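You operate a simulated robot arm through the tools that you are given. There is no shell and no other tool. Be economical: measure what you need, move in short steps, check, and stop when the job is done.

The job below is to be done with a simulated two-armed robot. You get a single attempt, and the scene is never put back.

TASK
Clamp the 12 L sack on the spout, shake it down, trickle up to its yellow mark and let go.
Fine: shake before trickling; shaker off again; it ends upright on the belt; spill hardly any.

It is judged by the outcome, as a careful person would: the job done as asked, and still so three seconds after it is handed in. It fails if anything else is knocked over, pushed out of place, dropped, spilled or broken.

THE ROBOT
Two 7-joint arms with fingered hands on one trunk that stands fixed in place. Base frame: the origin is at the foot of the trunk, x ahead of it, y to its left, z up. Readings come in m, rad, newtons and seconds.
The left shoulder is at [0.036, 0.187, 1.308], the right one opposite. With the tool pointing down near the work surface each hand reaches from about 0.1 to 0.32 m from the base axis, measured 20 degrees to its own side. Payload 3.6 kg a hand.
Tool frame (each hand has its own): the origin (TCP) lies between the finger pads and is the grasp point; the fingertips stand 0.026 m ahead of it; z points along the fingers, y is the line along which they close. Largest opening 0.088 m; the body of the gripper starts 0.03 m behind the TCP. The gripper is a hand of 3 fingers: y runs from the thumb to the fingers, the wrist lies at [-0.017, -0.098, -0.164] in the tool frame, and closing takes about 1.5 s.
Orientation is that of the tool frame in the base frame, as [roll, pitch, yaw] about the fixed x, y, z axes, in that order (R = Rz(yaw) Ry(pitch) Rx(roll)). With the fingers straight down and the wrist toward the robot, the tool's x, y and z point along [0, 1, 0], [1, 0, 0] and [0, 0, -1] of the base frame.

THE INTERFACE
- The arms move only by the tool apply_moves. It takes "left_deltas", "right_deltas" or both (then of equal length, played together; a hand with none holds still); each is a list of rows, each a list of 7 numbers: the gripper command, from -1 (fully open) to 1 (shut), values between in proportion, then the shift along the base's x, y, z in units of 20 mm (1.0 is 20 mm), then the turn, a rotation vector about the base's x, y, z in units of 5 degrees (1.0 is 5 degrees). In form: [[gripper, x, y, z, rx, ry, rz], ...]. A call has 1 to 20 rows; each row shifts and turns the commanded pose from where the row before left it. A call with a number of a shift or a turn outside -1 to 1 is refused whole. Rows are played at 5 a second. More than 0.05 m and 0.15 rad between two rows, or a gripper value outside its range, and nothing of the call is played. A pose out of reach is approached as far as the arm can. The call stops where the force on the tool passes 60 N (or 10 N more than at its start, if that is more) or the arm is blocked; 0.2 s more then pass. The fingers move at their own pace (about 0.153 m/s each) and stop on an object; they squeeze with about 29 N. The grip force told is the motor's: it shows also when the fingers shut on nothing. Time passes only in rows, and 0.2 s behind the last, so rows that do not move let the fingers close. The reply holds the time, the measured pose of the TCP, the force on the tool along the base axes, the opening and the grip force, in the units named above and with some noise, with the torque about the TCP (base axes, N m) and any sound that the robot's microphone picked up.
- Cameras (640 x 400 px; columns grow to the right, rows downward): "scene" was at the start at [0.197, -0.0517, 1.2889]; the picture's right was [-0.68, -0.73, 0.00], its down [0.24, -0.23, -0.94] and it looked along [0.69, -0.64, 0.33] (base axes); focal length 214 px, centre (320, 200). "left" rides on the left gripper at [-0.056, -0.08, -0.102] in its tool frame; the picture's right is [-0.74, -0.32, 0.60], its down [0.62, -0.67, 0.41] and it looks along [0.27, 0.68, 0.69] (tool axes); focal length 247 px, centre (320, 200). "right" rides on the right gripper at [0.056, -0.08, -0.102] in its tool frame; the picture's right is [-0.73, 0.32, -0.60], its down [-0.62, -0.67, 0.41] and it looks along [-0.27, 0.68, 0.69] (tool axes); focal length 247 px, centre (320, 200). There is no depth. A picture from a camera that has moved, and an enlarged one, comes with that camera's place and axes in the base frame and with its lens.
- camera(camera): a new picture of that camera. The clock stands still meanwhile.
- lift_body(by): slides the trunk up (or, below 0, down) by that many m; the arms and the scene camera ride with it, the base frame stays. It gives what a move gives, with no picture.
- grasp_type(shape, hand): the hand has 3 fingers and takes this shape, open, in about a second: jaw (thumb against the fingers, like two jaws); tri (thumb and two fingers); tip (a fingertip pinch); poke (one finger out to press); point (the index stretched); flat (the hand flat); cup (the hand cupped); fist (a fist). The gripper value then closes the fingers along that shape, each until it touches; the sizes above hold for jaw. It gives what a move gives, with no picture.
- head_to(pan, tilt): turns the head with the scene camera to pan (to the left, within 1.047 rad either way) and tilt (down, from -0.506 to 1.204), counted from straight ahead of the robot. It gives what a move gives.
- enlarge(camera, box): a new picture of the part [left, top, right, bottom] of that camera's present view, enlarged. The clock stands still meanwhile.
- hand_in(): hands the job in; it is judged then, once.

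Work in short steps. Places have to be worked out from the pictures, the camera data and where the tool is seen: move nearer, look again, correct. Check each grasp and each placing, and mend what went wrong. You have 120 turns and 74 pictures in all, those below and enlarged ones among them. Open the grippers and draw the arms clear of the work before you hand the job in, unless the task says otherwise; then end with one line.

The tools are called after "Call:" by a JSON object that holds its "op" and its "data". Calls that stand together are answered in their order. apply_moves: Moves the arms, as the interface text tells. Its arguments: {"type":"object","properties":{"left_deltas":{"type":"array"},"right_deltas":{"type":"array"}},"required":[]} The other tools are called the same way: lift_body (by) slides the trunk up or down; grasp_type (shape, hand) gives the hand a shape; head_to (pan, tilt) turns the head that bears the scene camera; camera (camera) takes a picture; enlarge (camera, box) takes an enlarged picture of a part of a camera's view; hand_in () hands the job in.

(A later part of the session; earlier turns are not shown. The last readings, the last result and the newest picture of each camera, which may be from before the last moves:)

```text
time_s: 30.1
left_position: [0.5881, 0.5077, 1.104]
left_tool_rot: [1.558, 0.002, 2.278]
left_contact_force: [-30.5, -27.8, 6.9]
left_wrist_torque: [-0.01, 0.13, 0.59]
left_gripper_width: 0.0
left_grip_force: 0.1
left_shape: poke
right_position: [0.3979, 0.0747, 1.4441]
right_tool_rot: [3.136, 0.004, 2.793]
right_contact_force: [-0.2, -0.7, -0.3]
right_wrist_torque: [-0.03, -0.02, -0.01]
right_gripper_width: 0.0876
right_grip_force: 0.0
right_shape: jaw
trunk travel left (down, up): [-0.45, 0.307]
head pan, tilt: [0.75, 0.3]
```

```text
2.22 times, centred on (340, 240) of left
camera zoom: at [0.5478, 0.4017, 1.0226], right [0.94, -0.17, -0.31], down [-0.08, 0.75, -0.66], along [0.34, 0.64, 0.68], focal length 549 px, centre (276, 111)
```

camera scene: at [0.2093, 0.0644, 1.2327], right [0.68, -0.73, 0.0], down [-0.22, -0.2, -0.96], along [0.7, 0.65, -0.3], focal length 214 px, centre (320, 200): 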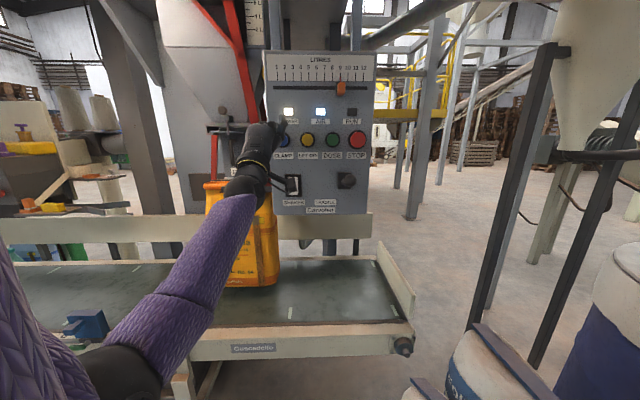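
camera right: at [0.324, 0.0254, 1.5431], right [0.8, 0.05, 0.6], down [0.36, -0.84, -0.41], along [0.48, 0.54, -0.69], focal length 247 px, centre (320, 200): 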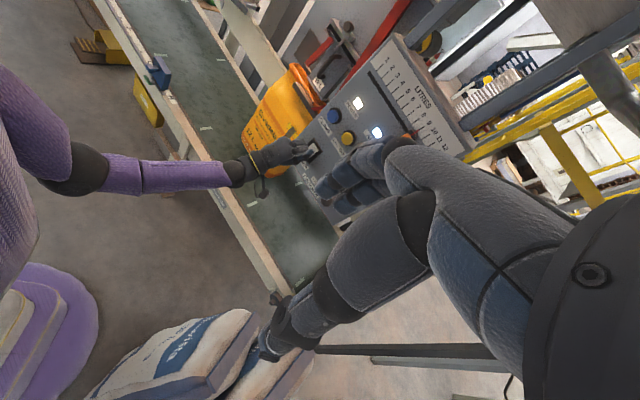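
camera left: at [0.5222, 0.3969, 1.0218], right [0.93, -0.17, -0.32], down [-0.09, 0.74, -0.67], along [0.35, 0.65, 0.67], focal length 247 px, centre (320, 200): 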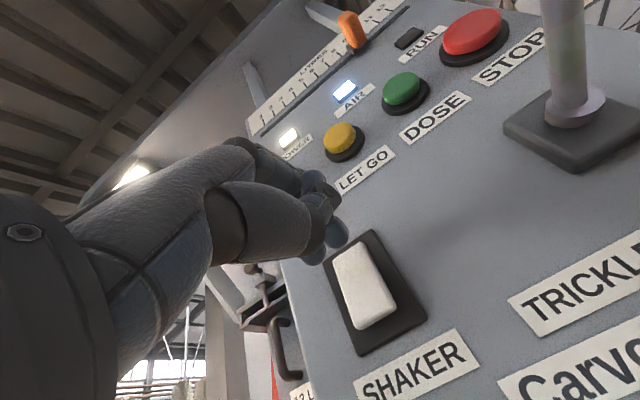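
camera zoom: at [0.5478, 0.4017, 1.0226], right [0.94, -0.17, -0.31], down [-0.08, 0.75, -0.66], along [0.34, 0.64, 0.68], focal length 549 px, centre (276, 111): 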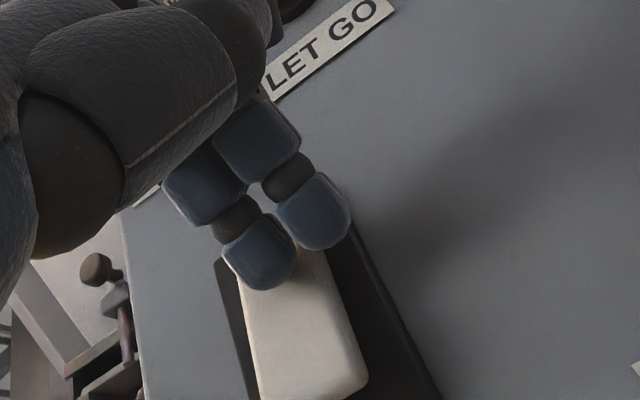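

No sound again. I back off and compare the rocker's tilt.

Call:
{"op": "apply_moves", "data": {"left_deltas": [[-1, -0.6, -0.52, 0, 0, 0, 0], [-1, -0.6, -0.52, 0, 0, 0, 0], [-1, -0.6, -0.52, 0, 0, 0, 0], [-1, 0, 0, 0, 0, 0, 0]]}}

Call:
{"op": "enlarge", "data": {"camera": "left", "box": [320, 200, 450, 330]}}

Call:
{"op": "enlarge", "data": {"camera": "right", "box": [230, 80, 390, 220]}}

```text
time_s: 31.1
left_position: [0.5552, 0.4828, 1.0953]
left_tool_rot: [1.573, 0.001, 2.279]
left_contact_force: [-0.4, 0.3, -0.3]
left_wrist_torque: [0.01, 0.02, -0.03]
left_gripper_width: 0.0
left_grip_force: 0.1
left_shape: poke
right_position: [0.4045, 0.0808, 1.4402]
right_tool_rot: [-3.141, 0.0, 2.792]
right_contact_force: [-0.9, -0.3, -1.5]
right_wrist_torque: [0.02, -0.02, -0.02]
right_gripper_width: 0.0876
right_grip_force: 0.1
right_shape: jaw
trunk travel left (down, up): [-0.45, 0.307]
head pan, tilt: [0.75, 0.3]
```

```text
3.08 times, centred on (385, 265) of left
camera zoom: at [0.5158, 0.376, 1.0161], right [0.93, -0.17, -0.32], down [-0.09, 0.74, -0.67], along [0.35, 0.65, 0.67], focal length 760 px, centre (120, 0)
```

zoom: 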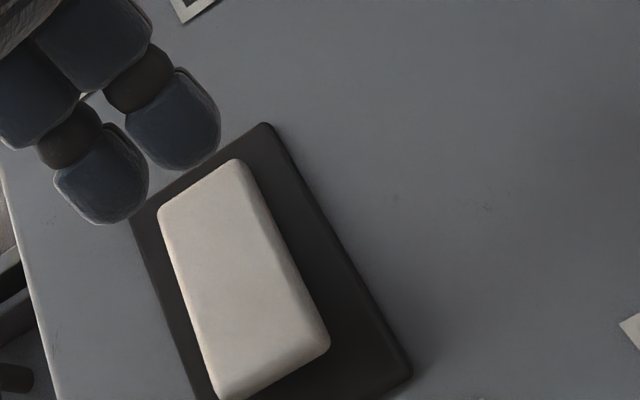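

```text
2.86 times, centred on (310, 150) of right
camera zoom: at [0.3238, 0.0254, 1.5433], right [0.8, 0.05, 0.6], down [0.36, -0.84, -0.41], along [0.48, 0.54, -0.69], focal length 706 px, centre (349, 343)
```

zoom: 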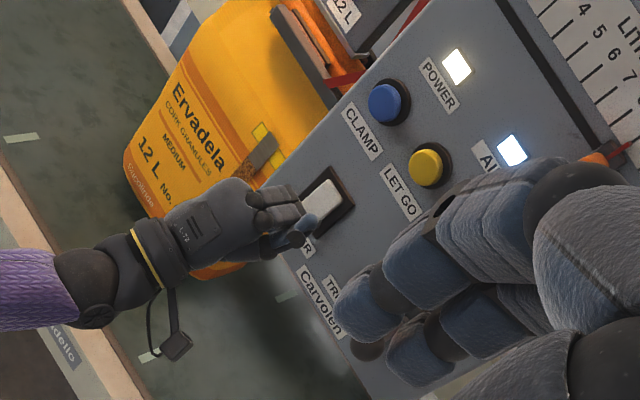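

The window's grey (empty) part may have grown. I check from the head camera.

Call:
{"op": "enlarge", "data": {"camera": "scene", "box": [200, 150, 360, 290]}}

```text
2.86 times, centred on (280, 220) of scene
camera zoom: at [0.2094, 0.0643, 1.2327], right [0.68, -0.73, 0.0], down [-0.22, -0.2, -0.96], along [0.7, 0.65, -0.3], focal length 613 px, centre (434, 143)
```

zoom: 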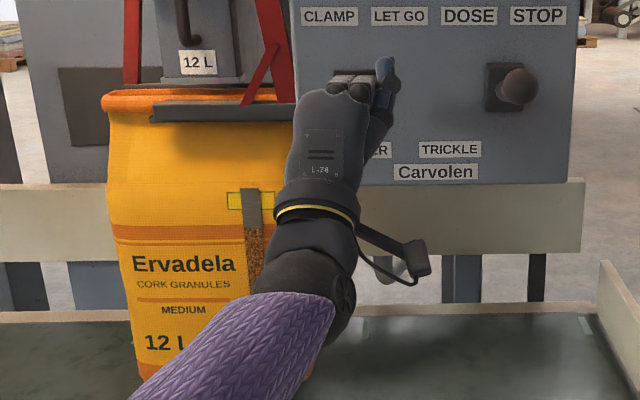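

The cork level has dropped by about one mark height: the bottom presses turned the shaker on and the top presses off (silent switch). It ran some 5 s; I turn it on again (bottom) to settle fully and watch the level.

Call:
{"op": "apply_moves", "data": {"left_deltas": [[-1, 0, 0, -0.7, 0, 0, 0], [-1, 0, 0, -0.7, 0, 0, 0], [-1, 0.4, 0.34, 0, 0, 0, 0], [-1, 0.4, 0.34, 0, 0, 0, 0], [-1, 0.4, 0.34, 0, 0, 0, 0], [-1, 0.4, 0.34, 0, 0, 0, 0], [-1, 0.2, 0.17, 0, 0, 0, 0], [-1, 0, 0, 0, 0, 0, 0], [-1, -0.6, -0.52, 0, 0, 0, 0], [-1, -0.6, -0.52, 0, 0, 0, 0], [-1, -0.6, -0.52, 0, 0, 0, 0]]}}

Call:
{"op": "enlarge", "data": {"camera": "left", "box": [300, 170, 430, 300]}}

Call:
{"op": "enlarge", "data": {"camera": "scene", "box": [220, 180, 300, 260]}}

```text
time_s: 33.5
left_position: [0.5554, 0.4829, 1.0681]
left_tool_rot: [1.572, 0.0, 2.278]
left_contact_force: [-0.1, -0.5, -0.3]
left_wrist_torque: [-0.01, 0.0, 0.0]
left_gripper_width: 0.0001
left_grip_force: 0.1
left_shape: poke
right_position: [0.4062, 0.0821, 1.4403]
right_tool_rot: [-3.14, 0.001, 2.792]
right_contact_force: [0.5, -0.2, -0.5]
right_wrist_torque: [0.0, 0.0, -0.01]
right_gripper_width: 0.0878
right_grip_force: 0.0
right_shape: jaw
trunk travel left (down, up): [-0.45, 0.307]
head pan, tilt: [0.75, 0.3]
```

```text
3.08 times, centred on (365, 235) of left
camera zoom: at [0.5146, 0.375, 0.9884], right [0.93, -0.17, -0.32], down [-0.09, 0.74, -0.67], along [0.35, 0.65, 0.67], focal length 760 px, centre (182, 92)
```

zoom: 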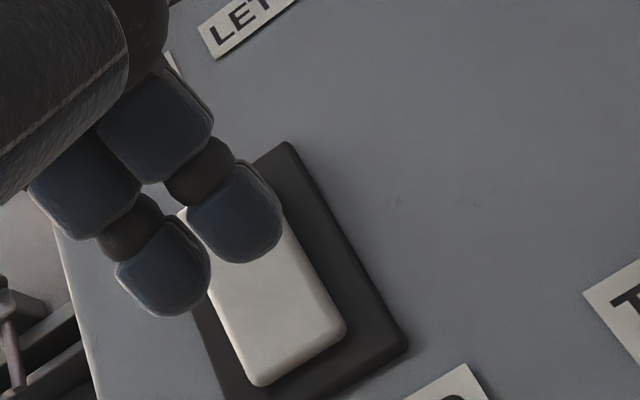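

```text
5.00 times, centred on (260, 220) of scene
camera zoom: at [0.21, 0.0647, 1.2326], right [0.68, -0.73, 0.0], down [-0.22, -0.2, -0.96], along [0.7, 0.65, -0.3], focal length 1072 px, centre (620, 100)
```

zoom: 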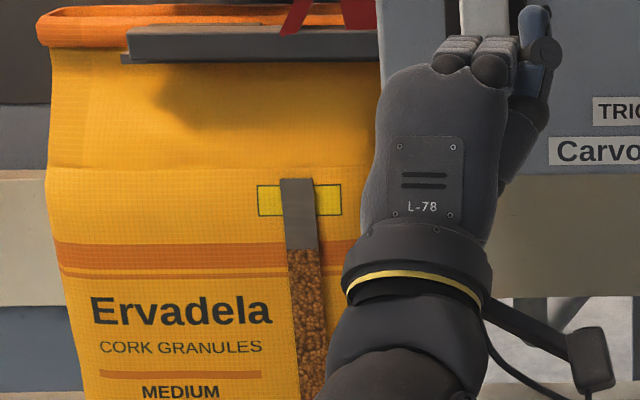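

Level is about one box-height below the mark. I wait 3 s with the shaker on and compare.

Call:
{"op": "apply_moves", "data": {"left_deltas": [[-1, 0, 0, 0, 0, 0, 0], [-1, 0, 0, 0, 0, 0, 0], [-1, 0, 0, 0, 0, 0, 0], [-1, 0, 0, 0, 0, 0, 0], [-1, 0, 0, 0, 0, 0, 0], [-1, 0, 0, 0, 0, 0, 0], [-1, 0, 0, 0, 0, 0, 0], [-1, 0, 0, 0, 0, 0, 0], [-1, 0, 0, 0, 0, 0, 0], [-1, 0, 0, 0, 0, 0, 0], [-1, 0, 0, 0, 0, 0, 0], [-1, 0, 0, 0, 0, 0, 0], [-1, 0, 0, 0, 0, 0, 0], [-1, 0, 0, 0, 0, 0, 0], [-1, 0, 0, 0, 0, 0, 0]]}}

Call:
{"op": "enlarge", "data": {"camera": "scene", "box": [220, 180, 300, 260]}}

```text
time_s: 36.7
left_position: [0.5537, 0.4826, 1.0685]
left_tool_rot: [1.572, 0.001, 2.277]
left_contact_force: [0.4, -0.4, 0.2]
left_wrist_torque: [0.02, 0.0, -0.02]
left_gripper_width: 0.0002
left_grip_force: 0.1
left_shape: poke
right_position: [0.406, 0.0804, 1.4407]
right_tool_rot: [-3.141, 0.0, 2.792]
right_contact_force: [0.0, 0.1, 1.3]
right_wrist_torque: [-0.03, -0.03, -0.03]
right_gripper_width: 0.0879
right_grip_force: 0.2
right_shape: jaw
trunk travel left (down, up): [-0.45, 0.307]
head pan, tilt: [0.75, 0.3]
```

```text
5.00 times, centred on (260, 220) of scene
camera zoom: at [0.2094, 0.0643, 1.2327], right [0.68, -0.73, 0.0], down [-0.22, -0.2, -0.96], along [0.7, 0.65, -0.3], focal length 1072 px, centre (620, 100)
```

zoom: 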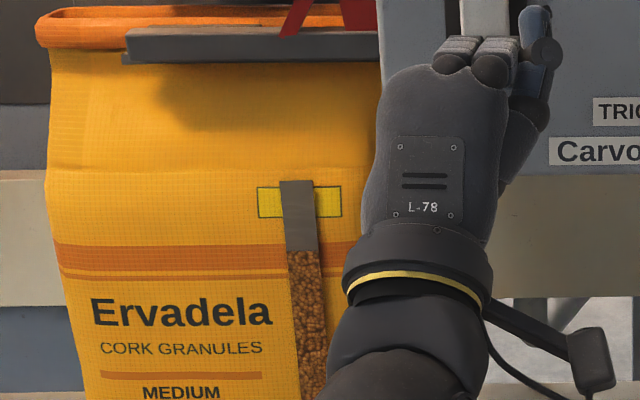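

Level steady at settled height. Now press the top half to switch the shaker off and check its tilt.

Call:
{"op": "apply_moves", "data": {"left_deltas": [[-1, 0, 0, 0.7, 0, 0, 0], [-1, 0, 0, 0.7, 0, 0, 0], [-1, 0.4, 0.34, 0, 0, 0, 0], [-1, 0.4, 0.34, 0, 0, 0, 0], [-1, 0.4, 0.34, 0, 0, 0, 0], [-1, 0.4, 0.34, 0, 0, 0, 0], [-1, 0.3, 0.26, 0, 0, 0, 0], [-1, 0, 0, 0, 0, 0, 0], [-1, -0.6, -0.52, 0, 0, 0, 0], [-1, -0.6, -0.52, 0, 0, 0, 0], [-1, -0.7, -0.6, 0, 0, 0, 0]]}}

Call:
{"op": "enlarge", "data": {"camera": "left", "box": [320, 200, 450, 330]}}

```text
time_s: 39.1
left_position: [0.5571, 0.4825, 1.094]
left_tool_rot: [1.574, 0.0, 2.277]
left_contact_force: [0.0, -1.1, 0.4]
left_wrist_torque: [0.03, 0.02, -0.02]
left_gripper_width: 0.0
left_grip_force: 0.2
left_shape: poke
right_position: [0.4058, 0.0801, 1.4417]
right_tool_rot: [3.141, 0.0, 2.793]
right_contact_force: [-0.5, 0.1, -0.4]
right_wrist_torque: [-0.01, 0.0, -0.01]
right_gripper_width: 0.0878
right_grip_force: 0.1
right_shape: jaw
trunk travel left (down, up): [-0.45, 0.307]
head pan, tilt: [0.75, 0.3]
```

```text
3.08 times, centred on (385, 265) of left
camera zoom: at [0.5176, 0.376, 1.0148], right [0.93, -0.17, -0.32], down [-0.09, 0.74, -0.67], along [0.35, 0.65, 0.67], focal length 760 px, centre (120, 0)
```

zoom: 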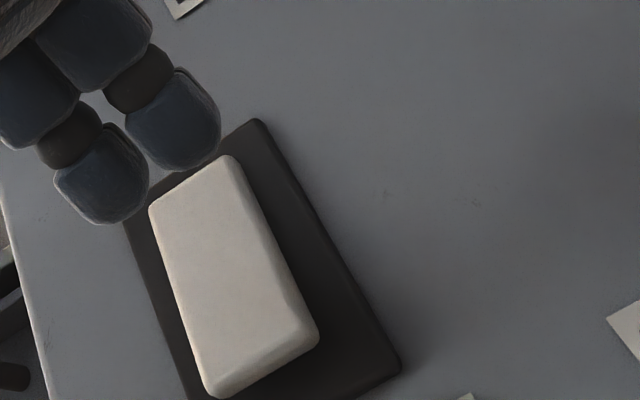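

Rocker tilt matches the "off" look. Now for the trickle lever: I open the left hand to jaw, retreat, and move to a pregrasp in front of its knob with yaw reduced by 25°.

Call:
{"op": "grasp_type", "data": {"hand": "left", "shape": "jaw"}}

Call:
{"op": "apply_moves", "data": {"left_deltas": [[-1, -0.76, -0.65, 0, 0, 0, 0], [-1, -0.76, -0.65, 0, 0, 0, 0], [-1, 0.2, -0.94, 0.22, 0, 0, -0.83], [-1, 0.2, -0.94, 0.22, 0, 0, -0.83], [-1, 0.2, -0.94, 0.22, 0, 0, -0.83], [-1, 0.2, -0.94, 0.22, 0, 0, -0.83], [-1, 0.2, -0.94, 0.22, 0, 0, -0.83], [-1, 0.2, -0.94, 0.22, 0, 0, -0.83]]}}

Call:
{"op": "camera", "data": {"camera": "left"}}

Call:
{"op": "camera", "data": {"camera": "scene"}}

```text
time_s: 40.0
left_position: [0.5591, 0.4837, 1.0943]
left_tool_rot: [1.572, 0.002, 2.278]
left_contact_force: [-0.2, 0.4, 0.4]
left_wrist_torque: [-0.02, -0.01, 0.0]
left_gripper_width: 0.0882
left_grip_force: 0.1
left_shape: jaw
right_position: [0.4032, 0.0797, 1.4399]
right_tool_rot: [-3.141, 0.0, 2.791]
right_contact_force: [0.6, -0.2, -0.2]
right_wrist_torque: [-0.02, -0.02, -0.02]
right_gripper_width: 0.0878
right_grip_force: 0.1
right_shape: jaw
trunk travel left (down, up): [-0.45, 0.307]
head pan, tilt: [0.75, 0.3]
```

```text
time_s: 41.8
left_position: [0.5486, 0.3422, 1.1204]
left_tool_rot: [1.572, 0.002, 1.839]
left_contact_force: [0.2, -0.6, -0.1]
left_wrist_torque: [0.0, 0.01, 0.01]
left_gripper_width: 0.0877
left_grip_force: 0.0
left_shape: jaw
right_position: [0.4033, 0.0808, 1.4413]
right_tool_rot: [3.141, 0.001, 2.792]
right_contact_force: [0.1, 0.4, 1.3]
right_wrist_torque: [0.02, 0.0, 0.0]
right_gripper_width: 0.0876
right_grip_force: 0.0
right_shape: jaw
trunk travel left (down, up): [-0.45, 0.307]
head pan, tilt: [0.75, 0.3]
```

```text
32 pictures are left
camera left: at [0.4656, 0.2625, 1.0422], right [0.77, -0.55, -0.32], down [0.23, 0.71, -0.67], along [0.59, 0.44, 0.67], focal length 247 px, centre (320, 200)
```

left: 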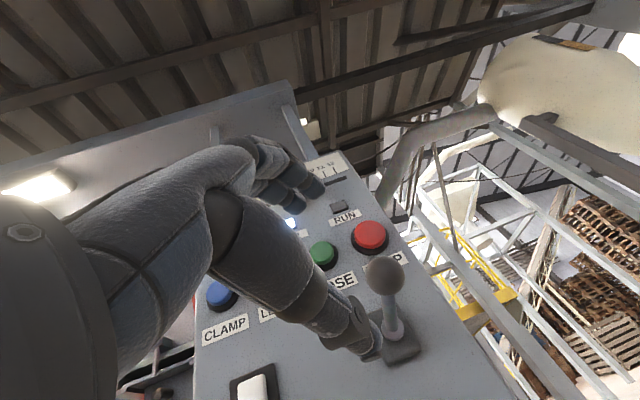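

```text
31 pictures are left
camera scene: at [0.2094, 0.0643, 1.2327], right [0.68, -0.73, 0.0], down [-0.22, -0.2, -0.96], along [0.7, 0.65, -0.3], focal length 214 px, centre (320, 200)
```

scene: 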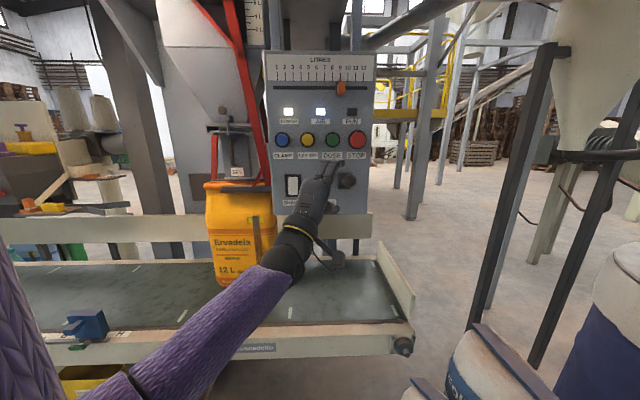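

The knob triangulates to (0.64, 0.368, 1.121), directly ahead by 9.5 cm. I advance 8.8 cm with the hand open.

Call:
{"op": "apply_moves", "data": {"left_deltas": [[-1, 0.85, 0.235, 0, 0, 0, 0], [-1, 0.85, 0.235, 0, 0, 0, 0], [-1, 0.85, 0.235, 0, 0, 0, 0], [-1, 0.85, 0.235, 0, 0, 0, 0], [-1, 0.85, 0.235, 0, 0, 0, 0]]}}

Call:
{"op": "camera", "data": {"camera": "left"}}

Call:
{"op": "enlarge", "data": {"camera": "scene", "box": [200, 150, 380, 270]}}

```text
time_s: 43.0
left_position: [0.6349, 0.3677, 1.1214]
left_tool_rot: [1.573, 0.001, 1.841]
left_contact_force: [0.1, -0.6, 0.2]
left_wrist_torque: [-0.01, -0.01, 0.0]
left_gripper_width: 0.0879
left_grip_force: 0.1
left_shape: jaw
right_position: [0.4054, 0.081, 1.4406]
right_tool_rot: [3.141, 0.001, 2.793]
right_contact_force: [-0.2, 0.5, 0.1]
right_wrist_torque: [0.0, -0.02, 0.01]
right_gripper_width: 0.0876
right_grip_force: 0.1
right_shape: jaw
trunk travel left (down, up): [-0.45, 0.307]
head pan, tilt: [0.75, 0.3]
```

```text
30 pictures are left
camera left: at [0.5518, 0.288, 1.042], right [0.77, -0.55, -0.32], down [0.23, 0.71, -0.67], along [0.59, 0.44, 0.67], focal length 247 px, centre (320, 200)
```

left: 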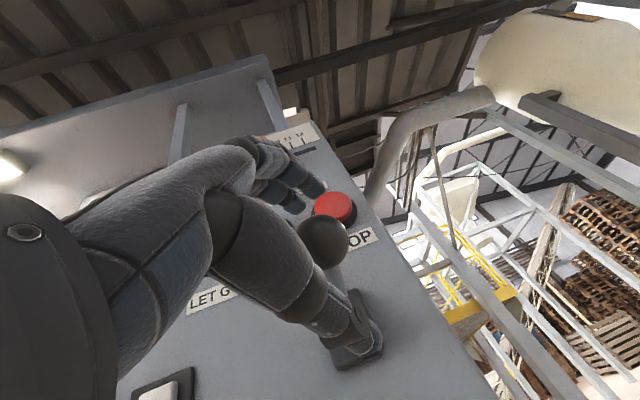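

```text
3.33 times, centred on (290, 210) of scene
camera zoom: at [0.2098, 0.0644, 1.2326], right [0.68, -0.73, 0.0], down [-0.22, -0.2, -0.96], along [0.7, 0.65, -0.3], focal length 715 px, centre (420, 167)
```

zoom: 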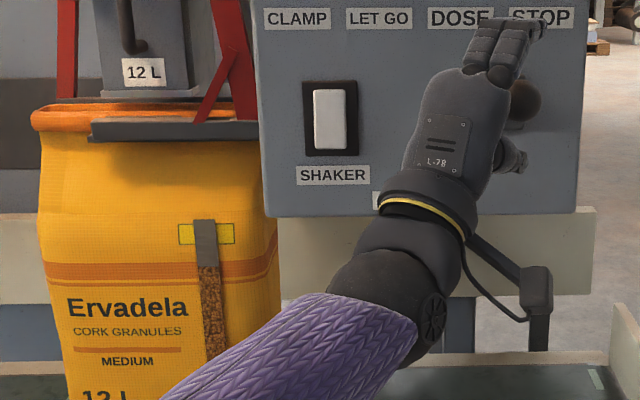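

The knob sits between thumb and fingers, and the head camera sees the window clearly. I close halfway first to check centring.

Call:
{"op": "apply_moves", "data": {"left_deltas": [[-0.5, 0.1, -0.05, 0, 0, 0, 0], [0, 0, 0, 0, 0, 0, 0], [0, 0, 0, 0, 0, 0, 0]]}}

Call:
{"op": "camera", "data": {"camera": "left"}}

```text
time_s: 43.8
left_position: [0.6379, 0.3673, 1.1216]
left_tool_rot: [1.571, 0.001, 1.842]
left_contact_force: [0.8, 0.0, -0.4]
left_wrist_torque: [-0.02, 0.01, -0.01]
left_gripper_width: 0.0444
left_grip_force: 0.0
left_shape: jaw
right_position: [0.4054, 0.0811, 1.4419]
right_tool_rot: [-3.141, 0.0, 2.792]
right_contact_force: [-0.1, -0.5, 0.5]
right_wrist_torque: [0.0, 0.02, -0.03]
right_gripper_width: 0.0879
right_grip_force: 0.1
right_shape: jaw
trunk travel left (down, up): [-0.45, 0.307]
head pan, tilt: [0.75, 0.3]
```

```text
28 pictures are left
camera left: at [0.5541, 0.287, 1.0424], right [0.77, -0.55, -0.32], down [0.23, 0.71, -0.67], along [0.59, 0.44, 0.67], focal length 247 px, centre (320, 200)
```

left: 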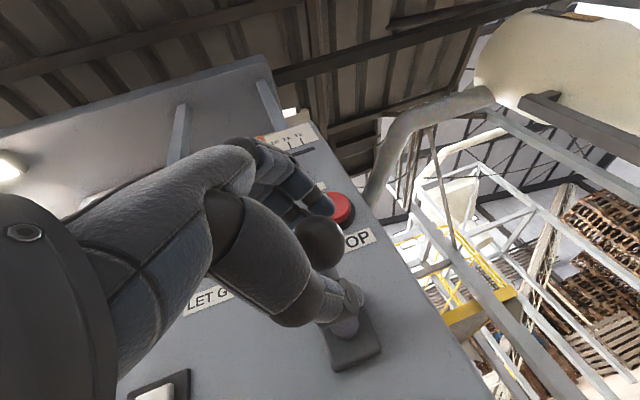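

No force; knob is centred. Close fully.

Call:
{"op": "apply_moves", "data": {"left_deltas": [[0.5, 0, 0, 0, 0, 0, 0], [1, 0, 0, 0, 0, 0, 0], [1, 0, 0, 0, 0, 0, 0], [1, 0, 0, 0, 0, 0, 0]]}}

Call:
{"op": "enlarge", "data": {"camera": "scene", "box": [200, 150, 380, 270]}}

```text
time_s: 44.8
left_position: [0.6392, 0.3664, 1.12]
left_tool_rot: [1.574, 0.0, 1.839]
left_contact_force: [10.8, -1.6, -1.7]
left_wrist_torque: [-0.14, 0.04, 0.01]
left_gripper_width: 0.0145
left_grip_force: 29.2
left_shape: jaw
right_position: [0.4069, 0.0801, 1.4406]
right_tool_rot: [-3.141, -0.002, 2.792]
right_contact_force: [0.0, 0.3, 0.1]
right_wrist_torque: [0.01, -0.03, 0.02]
right_gripper_width: 0.0875
right_grip_force: 0.1
right_shape: jaw
trunk travel left (down, up): [-0.45, 0.307]
head pan, tilt: [0.75, 0.3]
```

```text
3.33 times, centred on (290, 210) of scene
camera zoom: at [0.2112, 0.0643, 1.2323], right [0.68, -0.73, 0.0], down [-0.22, -0.2, -0.95], along [0.7, 0.65, -0.3], focal length 715 px, centre (420, 167)
```

zoom: 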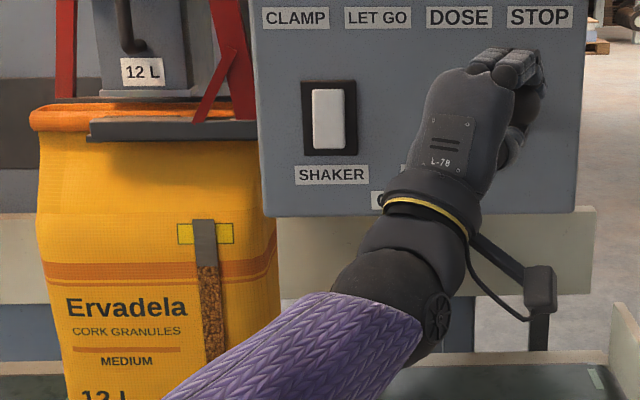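

Gripped (14.5 mm, likely on the stick/knob). I draw it down 2 cm and listen.

Call:
{"op": "apply_moves", "data": {"left_deltas": [[1, 0, 0, -0.3, 0, 0, 0], [1, 0, 0, -0.3, 0, 0, 0], [1, 0, 0, -0.4, 0, 0, 0]]}}

Call:
{"op": "enlarge", "data": {"camera": "scene", "box": [200, 150, 380, 270]}}

```text
time_s: 45.6
left_position: [0.6379, 0.3661, 1.1048]
left_tool_rot: [1.564, 0.0, 1.843]
left_contact_force: [8.7, -2.9, 11.3]
left_wrist_torque: [0.44, -0.58, -0.01]
left_gripper_width: 0.0143
left_grip_force: 29.2
left_shape: jaw
right_position: [0.4036, 0.0796, 1.4413]
right_tool_rot: [3.141, 0.001, 2.793]
right_contact_force: [0.4, -0.5, 0.7]
right_wrist_torque: [-0.01, 0.03, -0.04]
right_gripper_width: 0.0877
right_grip_force: 0.1
right_shape: jaw
trunk travel left (down, up): [-0.45, 0.307]
head pan, tilt: [0.75, 0.3]
```

```text
3.33 times, centred on (290, 210) of scene
camera zoom: at [0.2095, 0.0633, 1.2329], right [0.68, -0.73, 0.0], down [-0.22, -0.2, -0.96], along [0.7, 0.65, -0.3], focal length 715 px, centre (420, 167)
```

zoom: 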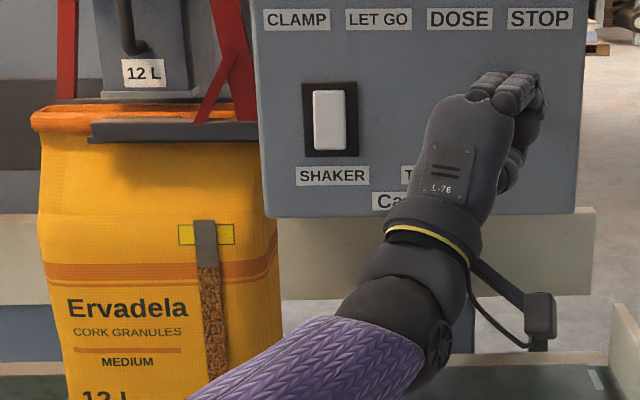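

The lever yields with a spring force (11 N) and nothing flows yet. Down 2 cm more.

Call:
{"op": "apply_moves", "data": {"left_deltas": [[1, 0, 0, -0.5, 0, 0, 0], [1, 0, 0, -0.5, 0, 0, 0]]}}

Call:
{"op": "enlarge", "data": {"camera": "scene", "box": [200, 150, 380, 270]}}

```text
time_s: 46.2
left_position: [0.6377, 0.3657, 1.0905]
left_tool_rot: [1.555, 0.002, 1.84]
left_contact_force: [11.7, 4.1, 22.4]
left_wrist_torque: [0.85, -1.17, 0.09]
left_gripper_width: 0.0156
left_grip_force: 29.4
left_shape: jaw
right_position: [0.4035, 0.0793, 1.4408]
right_tool_rot: [-3.141, -0.001, 2.793]
right_contact_force: [-0.6, -0.1, -0.6]
right_wrist_torque: [-0.01, 0.01, 0.0]
right_gripper_width: 0.0878
right_grip_force: 0.0
right_shape: jaw
trunk travel left (down, up): [-0.45, 0.307]
head pan, tilt: [0.75, 0.3]
```

```text
3.33 times, centred on (290, 210) of scene
camera zoom: at [0.2089, 0.0636, 1.233], right [0.68, -0.73, 0.0], down [-0.22, -0.2, -0.96], along [0.7, 0.65, -0.29], focal length 715 px, centre (420, 167)
```

zoom: 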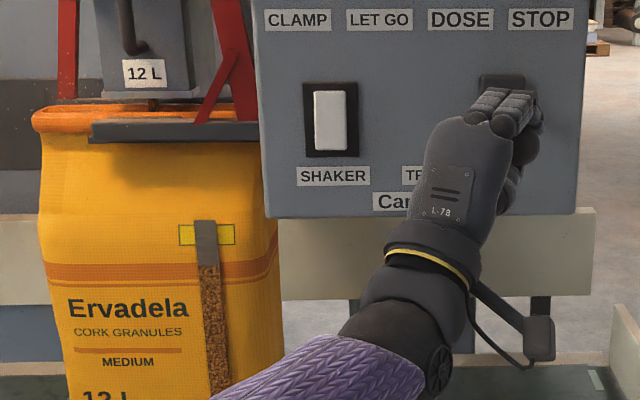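

A trickle stream now shows under the spout. I hold 1 s and check the rise.

Call:
{"op": "apply_moves", "data": {"left_deltas": [[1, 0, 0, 0, 0, 0, 0], [1, 0, 0, 0, 0, 0, 0], [1, 0, 0, 0, 0, 0, 0], [1, 0, 0, 0, 0, 0, 0]]}}

Call:
{"op": "enlarge", "data": {"camera": "scene", "box": [200, 150, 300, 250]}}

```text
time_s: 47.2
left_position: [0.6377, 0.3655, 1.0888]
left_tool_rot: [1.557, 0.003, 1.846]
left_contact_force: [11.2, 7.4, 23.0]
left_wrist_torque: [0.86, -1.17, 0.11]
left_gripper_width: 0.0153
left_grip_force: 28.7
left_shape: jaw
right_position: [0.404, 0.0803, 1.4417]
right_tool_rot: [3.141, -0.001, 2.793]
right_contact_force: [0.6, -0.5, -0.1]
right_wrist_torque: [-0.01, 0.03, -0.01]
right_gripper_width: 0.0876
right_grip_force: 0.0
right_shape: jaw
trunk travel left (down, up): [-0.45, 0.307]
head pan, tilt: [0.75, 0.3]
```

```text
4.00 times, centred on (250, 200) of scene
camera zoom: at [0.2087, 0.064, 1.2329], right [0.68, -0.73, 0.0], down [-0.22, -0.2, -0.96], along [0.7, 0.65, -0.3], focal length 858 px, centre (600, 200)
```

zoom: 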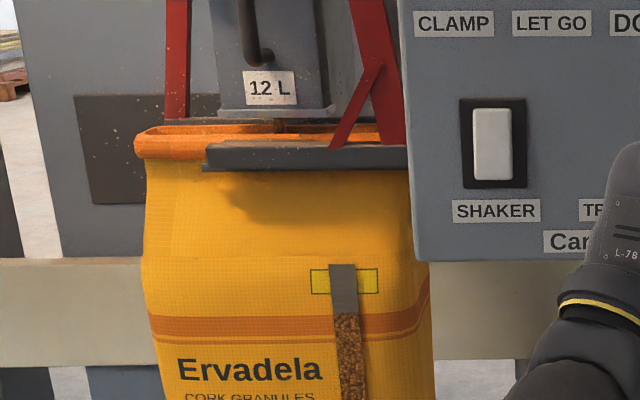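

Rising about 0.25 mark-heights per second; about 0.75 below the mark's lower edge. Hold ~2.4 s more, then check.

Call:
{"op": "apply_moves", "data": {"left_deltas": [[1, 0, 0, 0, 0, 0, 0], [1, 0, 0, 0, 0, 0, 0], [1, 0, 0, 0, 0, 0, 0], [1, 0, 0, 0, 0, 0, 0], [1, 0, 0, 0, 0, 0, 0], [1, 0, 0, 0, 0, 0, 0], [1, 0, 0, 0, 0, 0, 0], [1, 0, 0, 0, 0, 0, 0], [1, 0, 0, 0, 0, 0, 0], [1, 0, 0, 0, 0, 0, 0], [1, 0, 0, 0, 0, 0, 0]]}}

Call:
{"op": "enlarge", "data": {"camera": "scene", "box": [200, 150, 300, 250]}}

```text
time_s: 49.6
left_position: [0.6363, 0.3666, 1.0895]
left_tool_rot: [1.557, 0.003, 1.844]
left_contact_force: [11.2, 8.9, 23.2]
left_wrist_torque: [0.84, -1.22, 0.09]
left_gripper_width: 0.0152
left_grip_force: 29.1
left_shape: jaw
right_position: [0.4037, 0.0807, 1.4413]
right_tool_rot: [3.141, 0.0, 2.792]
right_contact_force: [-0.6, -0.3, 0.2]
right_wrist_torque: [0.03, 0.0, 0.02]
right_gripper_width: 0.0875
right_grip_force: 0.1
right_shape: jaw
trunk travel left (down, up): [-0.45, 0.307]
head pan, tilt: [0.75, 0.3]
```

```text
4.00 times, centred on (250, 200) of scene
camera zoom: at [0.2087, 0.0641, 1.2329], right [0.68, -0.73, 0.0], down [-0.22, -0.2, -0.96], along [0.7, 0.65, -0.3], focal length 858 px, centre (600, 200)
```

zoom: 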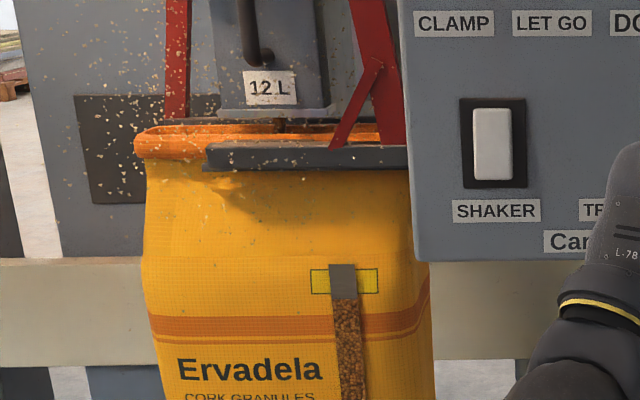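

Level is just under the mark, but some flecks fly. I ease the lever up 7 mm for a gentler finish and run about 1 s.

Call:
{"op": "apply_moves", "data": {"left_deltas": [[1, 0, 0, 0.35, 0, 0, 0], [1, 0, 0, 0, 0, 0, 0], [1, 0, 0, 0, 0, 0, 0], [1, 0, 0, 0, 0, 0, 0]]}}

Call:
{"op": "enlarge", "data": {"camera": "scene", "box": [200, 150, 300, 250]}}

```text
time_s: 50.6
left_position: [0.6382, 0.366, 1.0915]
left_tool_rot: [1.566, 0.002, 1.845]
left_contact_force: [6.7, 6.7, 16.9]
left_wrist_torque: [0.64, -0.91, 0.11]
left_gripper_width: 0.0156
left_grip_force: 29.1
left_shape: jaw
right_position: [0.4035, 0.0814, 1.4413]
right_tool_rot: [3.14, 0.0, 2.793]
right_contact_force: [-0.6, -0.3, 0.4]
right_wrist_torque: [-0.01, 0.01, -0.03]
right_gripper_width: 0.088
right_grip_force: 0.0
right_shape: jaw
trunk travel left (down, up): [-0.45, 0.307]
head pan, tilt: [0.75, 0.3]
```

```text
4.00 times, centred on (250, 200) of scene
camera zoom: at [0.2087, 0.0643, 1.2329], right [0.68, -0.73, 0.0], down [-0.22, -0.2, -0.96], along [0.7, 0.65, -0.3], focal length 858 px, centre (600, 200)
```

zoom: 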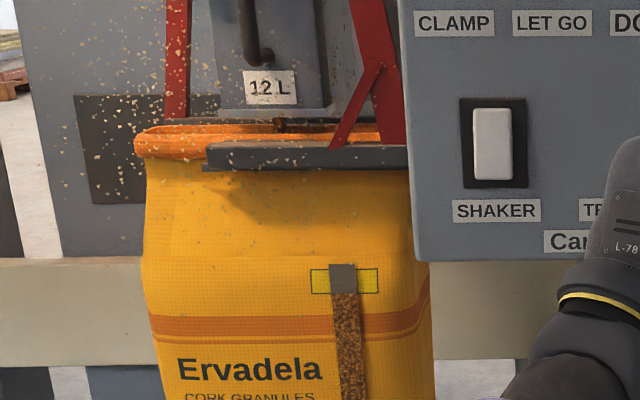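

Level is at the mark's lower edge. Run ~0.9 s more and then return the lever to its rest position in the same call.

Call:
{"op": "apply_moves", "data": {"left_deltas": [[1, 0, 0, 0, 0, 0, 0], [1, 0, 0, 0, 0, 0, 0], [1, 0, 0, 0, 0, 0, 0], [1, 0, 0, 0, 0, 0, 0], [1, 0, 0, 1, 0, 0, 0], [1, 0, 0, 0.65, 0, 0, 0], [1, 0, 0, 0, 0, 0, 0], [1, 0, 0, 0, 0, 0, 0]]}}

Call:
{"op": "enlarge", "data": {"camera": "scene", "box": [200, 150, 300, 250]}}

```text
time_s: 52.4
left_position: [0.6389, 0.3677, 1.1183]
left_tool_rot: [1.575, 0.001, 1.845]
left_contact_force: [7.5, 7.6, -7.9]
left_wrist_torque: [-0.33, 0.37, 0.15]
left_gripper_width: 0.0136
left_grip_force: 29.0
left_shape: jaw
right_position: [0.4074, 0.0826, 1.4403]
right_tool_rot: [-3.139, -0.002, 2.791]
right_contact_force: [0.3, -0.3, 0.1]
right_wrist_torque: [0.0, 0.04, -0.01]
right_gripper_width: 0.0876
right_grip_force: 0.1
right_shape: jaw
trunk travel left (down, up): [-0.45, 0.307]
head pan, tilt: [0.75, 0.3]
```

```text
4.00 times, centred on (250, 200) of scene
camera zoom: at [0.2113, 0.0658, 1.2322], right [0.68, -0.73, 0.0], down [-0.22, -0.2, -0.95], along [0.7, 0.65, -0.3], focal length 858 px, centre (600, 200)
```

zoom: 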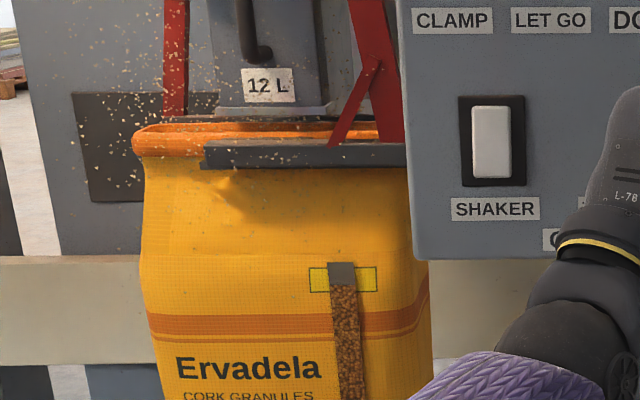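

Flow stopped; the level stands in the lower quarter of the mark. One more short trickle brings it to the middle.

Call:
{"op": "apply_moves", "data": {"left_deltas": [[1, 0, 0, -1, 0, 0, 0], [1, 0, 0, -0.65, 0, 0, 0], [1, 0, 0, 0, 0, 0, 0], [1, 0, 0, 0, 0, 0, 0], [1, 0, 0, 1, 0, 0, 0], [1, 0, 0, 0.55, 0, 0, 0], [1, 0, 0, 0, 0, 0, 0], [1, 0, 0, 0, 0, 0, 0]]}}

Call:
{"op": "enlarge", "data": {"camera": "scene", "box": [230, 190, 290, 250]}}

```text
time_s: 54.2
left_position: [0.6407, 0.3685, 1.1163]
left_tool_rot: [1.578, 0.001, 1.844]
left_contact_force: [5.1, 2.8, -5.3]
left_wrist_torque: [-0.33, 0.37, 0.12]
left_gripper_width: 0.0134
left_grip_force: 28.6
left_shape: jaw
right_position: [0.4068, 0.0821, 1.4407]
right_tool_rot: [-3.14, 0.0, 2.794]
right_contact_force: [-0.2, 0.6, -0.6]
right_wrist_torque: [0.03, -0.02, -0.03]
right_gripper_width: 0.0878
right_grip_force: 0.1
right_shape: jaw
trunk travel left (down, up): [-0.45, 0.307]
head pan, tilt: [0.75, 0.3]
```

```text
6.67 times, centred on (260, 220) of scene
camera zoom: at [0.2108, 0.065, 1.2323], right [0.68, -0.73, 0.0], down [-0.22, -0.2, -0.95], along [0.7, 0.65, -0.3], focal length 1430 px, centre (720, 67)
```

zoom: 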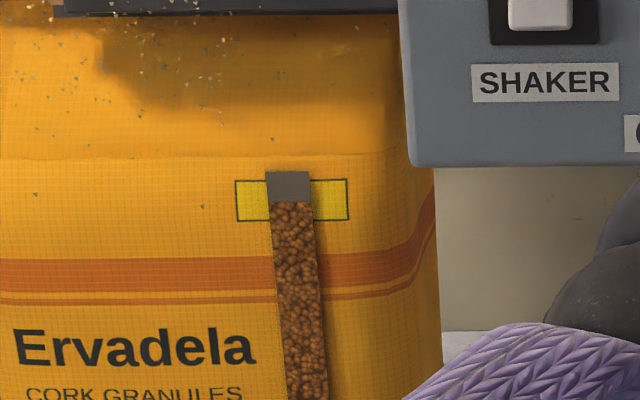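

Level is mid-mark. I release the knob and back away.

Call:
{"op": "apply_moves", "data": {"left_deltas": [[0, 0, 0, 0, 0, 0, 0], [-1, 0, 0, 0, 0, 0, 0], [-1, 0, 0, 0, 0, 0, 0], [-1, 0, 0, 0, 0, 0, 0], [-1, -0.85, -0.235, 0, 0, 0, 0], [-1, -0.85, -0.235, 0, 0, 0, 0], [-1, -0.85, -0.235, 0, 0, 0, 0], [-1, -0.85, -0.235, 0, 0, 0, 0], [-1, -0.85, -0.235, 0, 0, 0, 0]]}}

Call:
{"op": "enlarge", "data": {"camera": "scene", "box": [200, 100, 380, 250]}}

```text
time_s: 56.2
left_position: [0.5526, 0.3437, 1.1223]
left_tool_rot: [1.571, 0.001, 1.842]
left_contact_force: [-0.4, 0.4, -0.5]
left_wrist_torque: [-0.01, -0.03, -0.03]
left_gripper_width: 0.0875
left_grip_force: 0.1
left_shape: jaw
right_position: [0.4047, 0.0803, 1.4413]
right_tool_rot: [3.142, 0.0, 2.792]
right_contact_force: [0.1, -0.8, 0.1]
right_wrist_torque: [0.0, -0.01, -0.02]
right_gripper_width: 0.0879
right_grip_force: 0.1
right_shape: jaw
trunk travel left (down, up): [-0.45, 0.307]
head pan, tilt: [0.75, 0.3]
```

```text
2.67 times, centred on (290, 175) of scene
camera zoom: at [0.2092, 0.0642, 1.2327], right [0.68, -0.73, 0.0], down [-0.22, -0.2, -0.96], along [0.7, 0.65, -0.3], focal length 572 px, centre (400, 267)
```

zoom: 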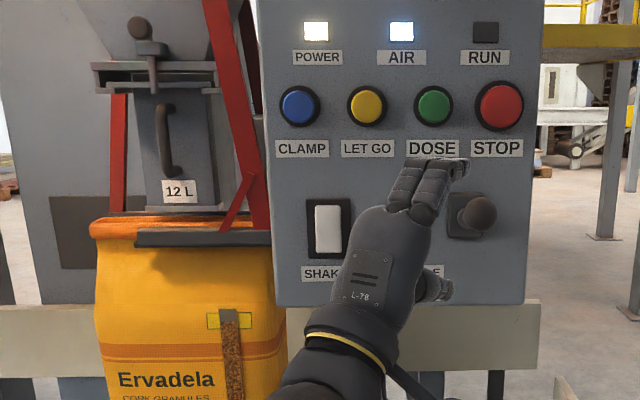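

Lever is back at rest, no stream, shaker off. Now I take the poke shape again and go before LET GO.

Call:
{"op": "grasp_type", "data": {"hand": "left", "shape": "poke"}}

Call:
{"op": "apply_moves", "data": {"left_deltas": [[-1, -0.3, 0.5, 0.825, 0, 0, 0.83], [-1, -0.2, 0.7, 0.825, 0, 0, 0.83], [-1, 0, 0.8, 0.825, 0, 0, 0.83], [-1, 0, 0.8, 0.825, 0, 0, 0.83], [-1, 0.1, 0.9, 0.825, 0, 0, 0.83], [-1, 0.2, 0.9, 0.825, 0, 0, 0.85]]}}

Call:
{"op": "camera", "data": {"camera": "left"}}

```text
time_s: 57.1
left_position: [0.553, 0.3434, 1.1216]
left_tool_rot: [1.571, 0.0, 1.843]
left_contact_force: [-0.4, 0.6, 0.5]
left_wrist_torque: [0.01, -0.01, -0.01]
left_gripper_width: 0.0
left_grip_force: 0.0
left_shape: poke
right_position: [0.4056, 0.0813, 1.4417]
right_tool_rot: [3.141, 0.0, 2.792]
right_contact_force: [-0.4, 0.4, 0.1]
right_wrist_torque: [0.0, -0.02, 0.01]
right_gripper_width: 0.0876
right_grip_force: 0.0
right_shape: jaw
trunk travel left (down, up): [-0.45, 0.307]
head pan, tilt: [0.75, 0.3]
```

```text
time_s: 58.5
left_position: [0.5498, 0.4356, 1.2211]
left_tool_rot: [1.573, 0.002, 2.278]
left_contact_force: [-0.6, -0.4, 0.1]
left_wrist_torque: [0.04, -0.02, -0.01]
left_gripper_width: 0.0
left_grip_force: 0.1
left_shape: poke
right_position: [0.406, 0.0801, 1.4412]
right_tool_rot: [3.141, 0.0, 2.792]
right_contact_force: [0.1, 0.4, -0.1]
right_wrist_torque: [0.01, -0.01, 0.05]
right_gripper_width: 0.0877
right_grip_force: 0.1
right_shape: jaw
trunk travel left (down, up): [-0.45, 0.307]
head pan, tilt: [0.75, 0.3]
```

```text
18 pictures are left
camera left: at [0.5086, 0.3271, 1.1403], right [0.93, -0.17, -0.32], down [-0.09, 0.74, -0.67], along [0.35, 0.65, 0.67], focal length 247 px, centre (320, 200)
```

left: 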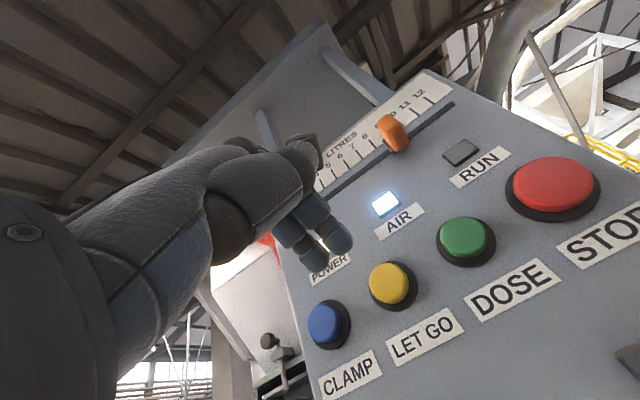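

LET GO is at e≈0.027, z≈1.214; with the contact offset I shift 7 mm right and advance 7.2 cm.

Call:
{"op": "apply_moves", "data": {"left_deltas": [[-1, 0.23, -0.27, -0.15, 0, 0, 0], [-1, 0.304, 0.26, 0, 0, 0, 0], [-1, 0.304, 0.26, 0, 0, 0, 0], [-1, 0.304, 0.26, 0, 0, 0, 0], [-1, 0.304, 0.26, 0, 0, 0, 0], [-1, 0.304, 0.26, 0, 0, 0, 0], [-1, 0.304, 0.26, 0, 0, 0, 0], [-1, 0.304, 0.26, 0, 0, 0, 0], [-1, 0.304, 0.26, 0, 0, 0, 0], [-1, 0.304, 0.26, 0, 0, 0, 0]]}}

Call:
{"op": "camera", "data": {"camera": "left"}}

```text
time_s: 60.7
left_position: [0.6079, 0.4772, 1.2142]
left_tool_rot: [1.571, 0.002, 2.279]
left_contact_force: [-0.9, -0.5, 0.4]
left_wrist_torque: [-0.01, 0.01, 0.0]
left_gripper_width: 0.0003
left_grip_force: 0.1
left_shape: poke
right_position: [0.4048, 0.081, 1.441]
right_tool_rot: [-3.14, -0.001, 2.793]
right_contact_force: [-0.2, 0.6, 0.2]
right_wrist_torque: [0.0, -0.02, -0.01]
right_gripper_width: 0.0876
right_grip_force: 0.2
right_shape: jaw
trunk travel left (down, up): [-0.45, 0.307]
head pan, tilt: [0.75, 0.3]
```

```text
17 pictures are left
camera left: at [0.5679, 0.3686, 1.1347], right [0.93, -0.17, -0.32], down [-0.09, 0.74, -0.67], along [0.35, 0.65, 0.67], focal length 247 px, centre (320, 200)
```

left: 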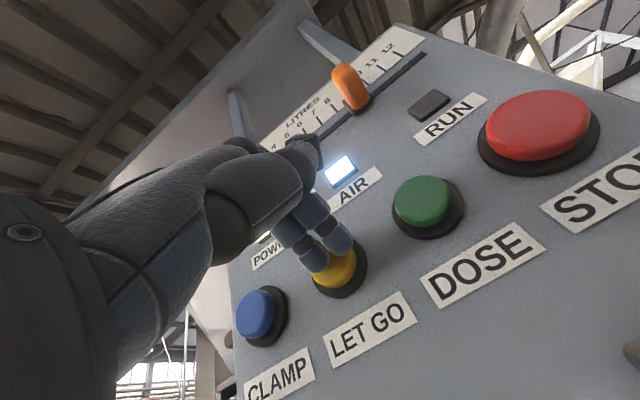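

Fingertips are right at the yellow button without force yet; I press 1.2 cm further.

Call:
{"op": "apply_moves", "data": {"left_deltas": [[-1, 0.19, 0.163, 0, 0, 0, 0], [-1, 0.19, 0.163, 0, 0, 0, 0], [-1, 0.19, 0.163, 0, 0, 0, 0], [-1, 0, 0, 0, 0, 0, 0]]}}

```text
time_s: 61.7
left_position: [0.6151, 0.4821, 1.2191]
left_tool_rot: [1.564, 0.002, 2.277]
left_contact_force: [-27.0, -21.6, -1.3]
left_wrist_torque: [-0.12, 0.13, 0.5]
left_gripper_width: 0.0002
left_grip_force: 0.2
left_shape: poke
right_position: [0.3995, 0.0783, 1.4431]
right_tool_rot: [3.14, 0.002, 2.791]
right_contact_force: [-0.1, -1.9, -0.6]
right_wrist_torque: [-0.01, 0.03, -0.02]
right_gripper_width: 0.0877
right_grip_force: 0.0
right_shape: jaw
trunk travel left (down, up): [-0.45, 0.307]
head pan, tilt: [0.75, 0.3]
heard: click
```

A click: LET GO pressed. I back off and check the sack.

Call:
{"op": "apply_moves", "data": {"left_deltas": [[-1, -0.6, -0.52, 0, 0, 0, 0], [-1, -0.6, -0.52, 0, 0, 0, 0], [-1, -0.6, -0.52, 0, 0, 0, 0], [-1, -0.6, -0.52, 0, 0, 0, 0], [-1, -0.6, -0.52, 0, 0, 0, 0], [-1, -0.6, -0.52, 0, 0, 0, 0], [-1, 0, 0, 0, 0, 0, 0], [-1, 0, 0, 0, 0, 0, 0]]}}

Call:
{"op": "camera", "data": {"camera": "scene"}}

Call:
{"op": "enlarge", "data": {"camera": "scene", "box": [180, 150, 340, 300]}}

```text
time_s: 63.5
left_position: [0.5462, 0.4318, 1.2303]
left_tool_rot: [1.544, 0.0, 2.288]
left_contact_force: [0.3, -0.3, 0.6]
left_wrist_torque: [-0.01, 0.01, 0.01]
left_gripper_width: 0.0
left_grip_force: 0.1
left_shape: poke
right_position: [0.404, 0.0809, 1.4409]
right_tool_rot: [-3.141, 0.001, 2.795]
right_contact_force: [-0.7, -0.6, 0.0]
right_wrist_torque: [0.01, 0.01, -0.01]
right_gripper_width: 0.0874
right_grip_force: 0.1
right_shape: jaw
trunk travel left (down, up): [-0.45, 0.307]
head pan, tilt: [0.75, 0.3]
```

```text
16 pictures are left
camera scene: at [0.2094, 0.0643, 1.2327], right [0.68, -0.73, 0.0], down [-0.22, -0.2, -0.96], along [0.7, 0.65, -0.3], focal length 214 px, centre (320, 200)
```

scene: 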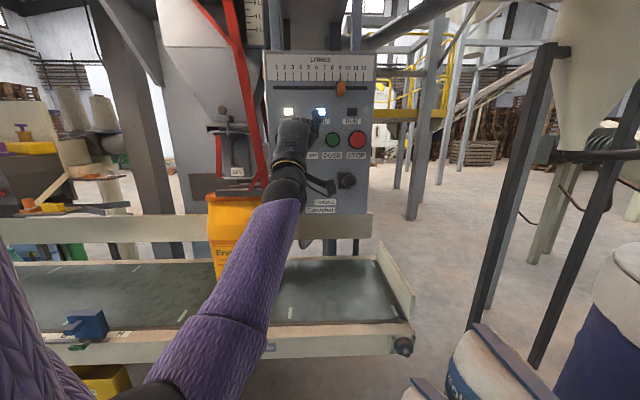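

```text
2.67 times, centred on (260, 225) of scene
camera zoom: at [0.2094, 0.0643, 1.2327], right [0.68, -0.73, 0.0], down [-0.22, -0.2, -0.96], along [0.7, 0.65, -0.3], focal length 572 px, centre (480, 133)
```

zoom: 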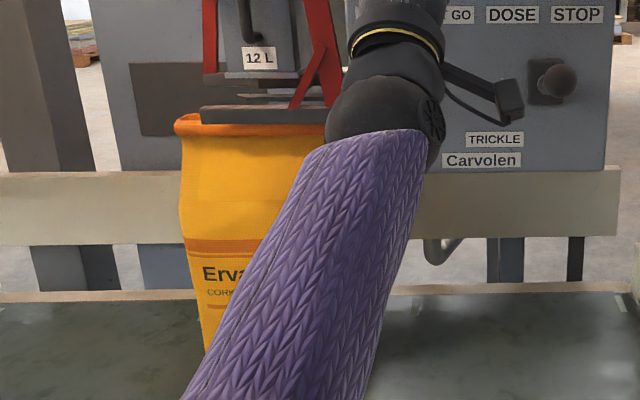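

The sack dropped free onto the belt. I retrace the arm back to its earlier retracted pose to see the whole sack.

Call:
{"op": "apply_moves", "data": {"left_deltas": [[-1, -0.8, -0.3, 0.5, 0, 0, 0], [-1, -0.9, 0.1, 0.6, 0, 0, -0.81], [-1, -0.95, 0.2, 0.6, 0, 0, -0.81], [-1, -0.95, 0.2, 0.6, 0, 0, -0.81], [-1, -0.95, 0.2, 0.6, 0, 0, -0.81], [-1, -0.95, 0.2, 0.6, 0, 0, -0.81], [-1, -0.95, 0.2, 0.6, 0, 0, -0.81], [-1, -0.95, 0.2, 0.6, 0, 0, -0.81], [-1, -0.95, 0.2, 0.6, 0, 0, -0.81], [-1, -0.95, 0.2, 0.4, 0, 0, -0.81]]}}

Call:
{"op": "camera", "data": {"camera": "scene"}}

Call:
{"op": "enlarge", "data": {"camera": "scene", "box": [170, 130, 330, 310]}}

```text
time_s: 65.7
left_position: [0.3592, 0.4524, 1.3295]
left_tool_rot: [1.572, 0.005, 1.641]
left_contact_force: [-0.1, -0.2, -0.1]
left_wrist_torque: [0.02, -0.01, -0.02]
left_gripper_width: 0.0
left_grip_force: 0.0
left_shape: poke
right_position: [0.4044, 0.0815, 1.4408]
right_tool_rot: [-3.141, -0.002, 2.792]
right_contact_force: [0.1, -0.1, 0.2]
right_wrist_torque: [-0.01, 0.0, 0.0]
right_gripper_width: 0.088
right_grip_force: 0.1
right_shape: jaw
trunk travel left (down, up): [-0.45, 0.307]
head pan, tilt: [0.75, 0.3]
```

```text
14 pictures are left
camera scene: at [0.2087, 0.0645, 1.2328], right [0.68, -0.73, 0.0], down [-0.22, -0.2, -0.96], along [0.7, 0.65, -0.3], focal length 214 px, centre (320, 200)
```

scene: 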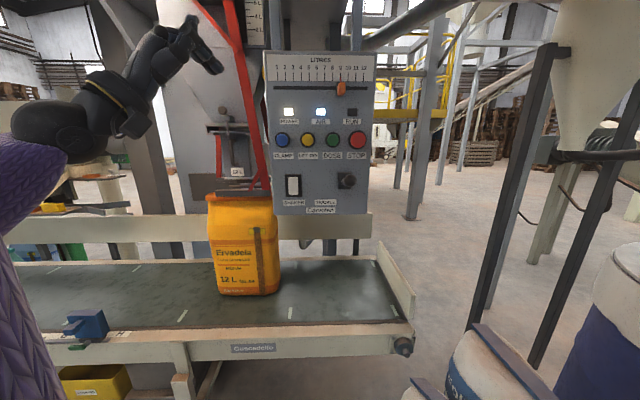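

```text
2.22 times, centred on (250, 220) of scene
camera zoom: at [0.2087, 0.0645, 1.2328], right [0.68, -0.73, 0.0], down [-0.22, -0.2, -0.96], along [0.7, 0.65, -0.3], focal length 477 px, centre (476, 156)
```

zoom: 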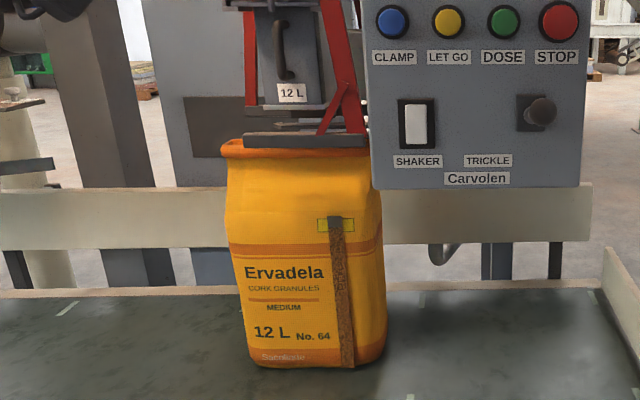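

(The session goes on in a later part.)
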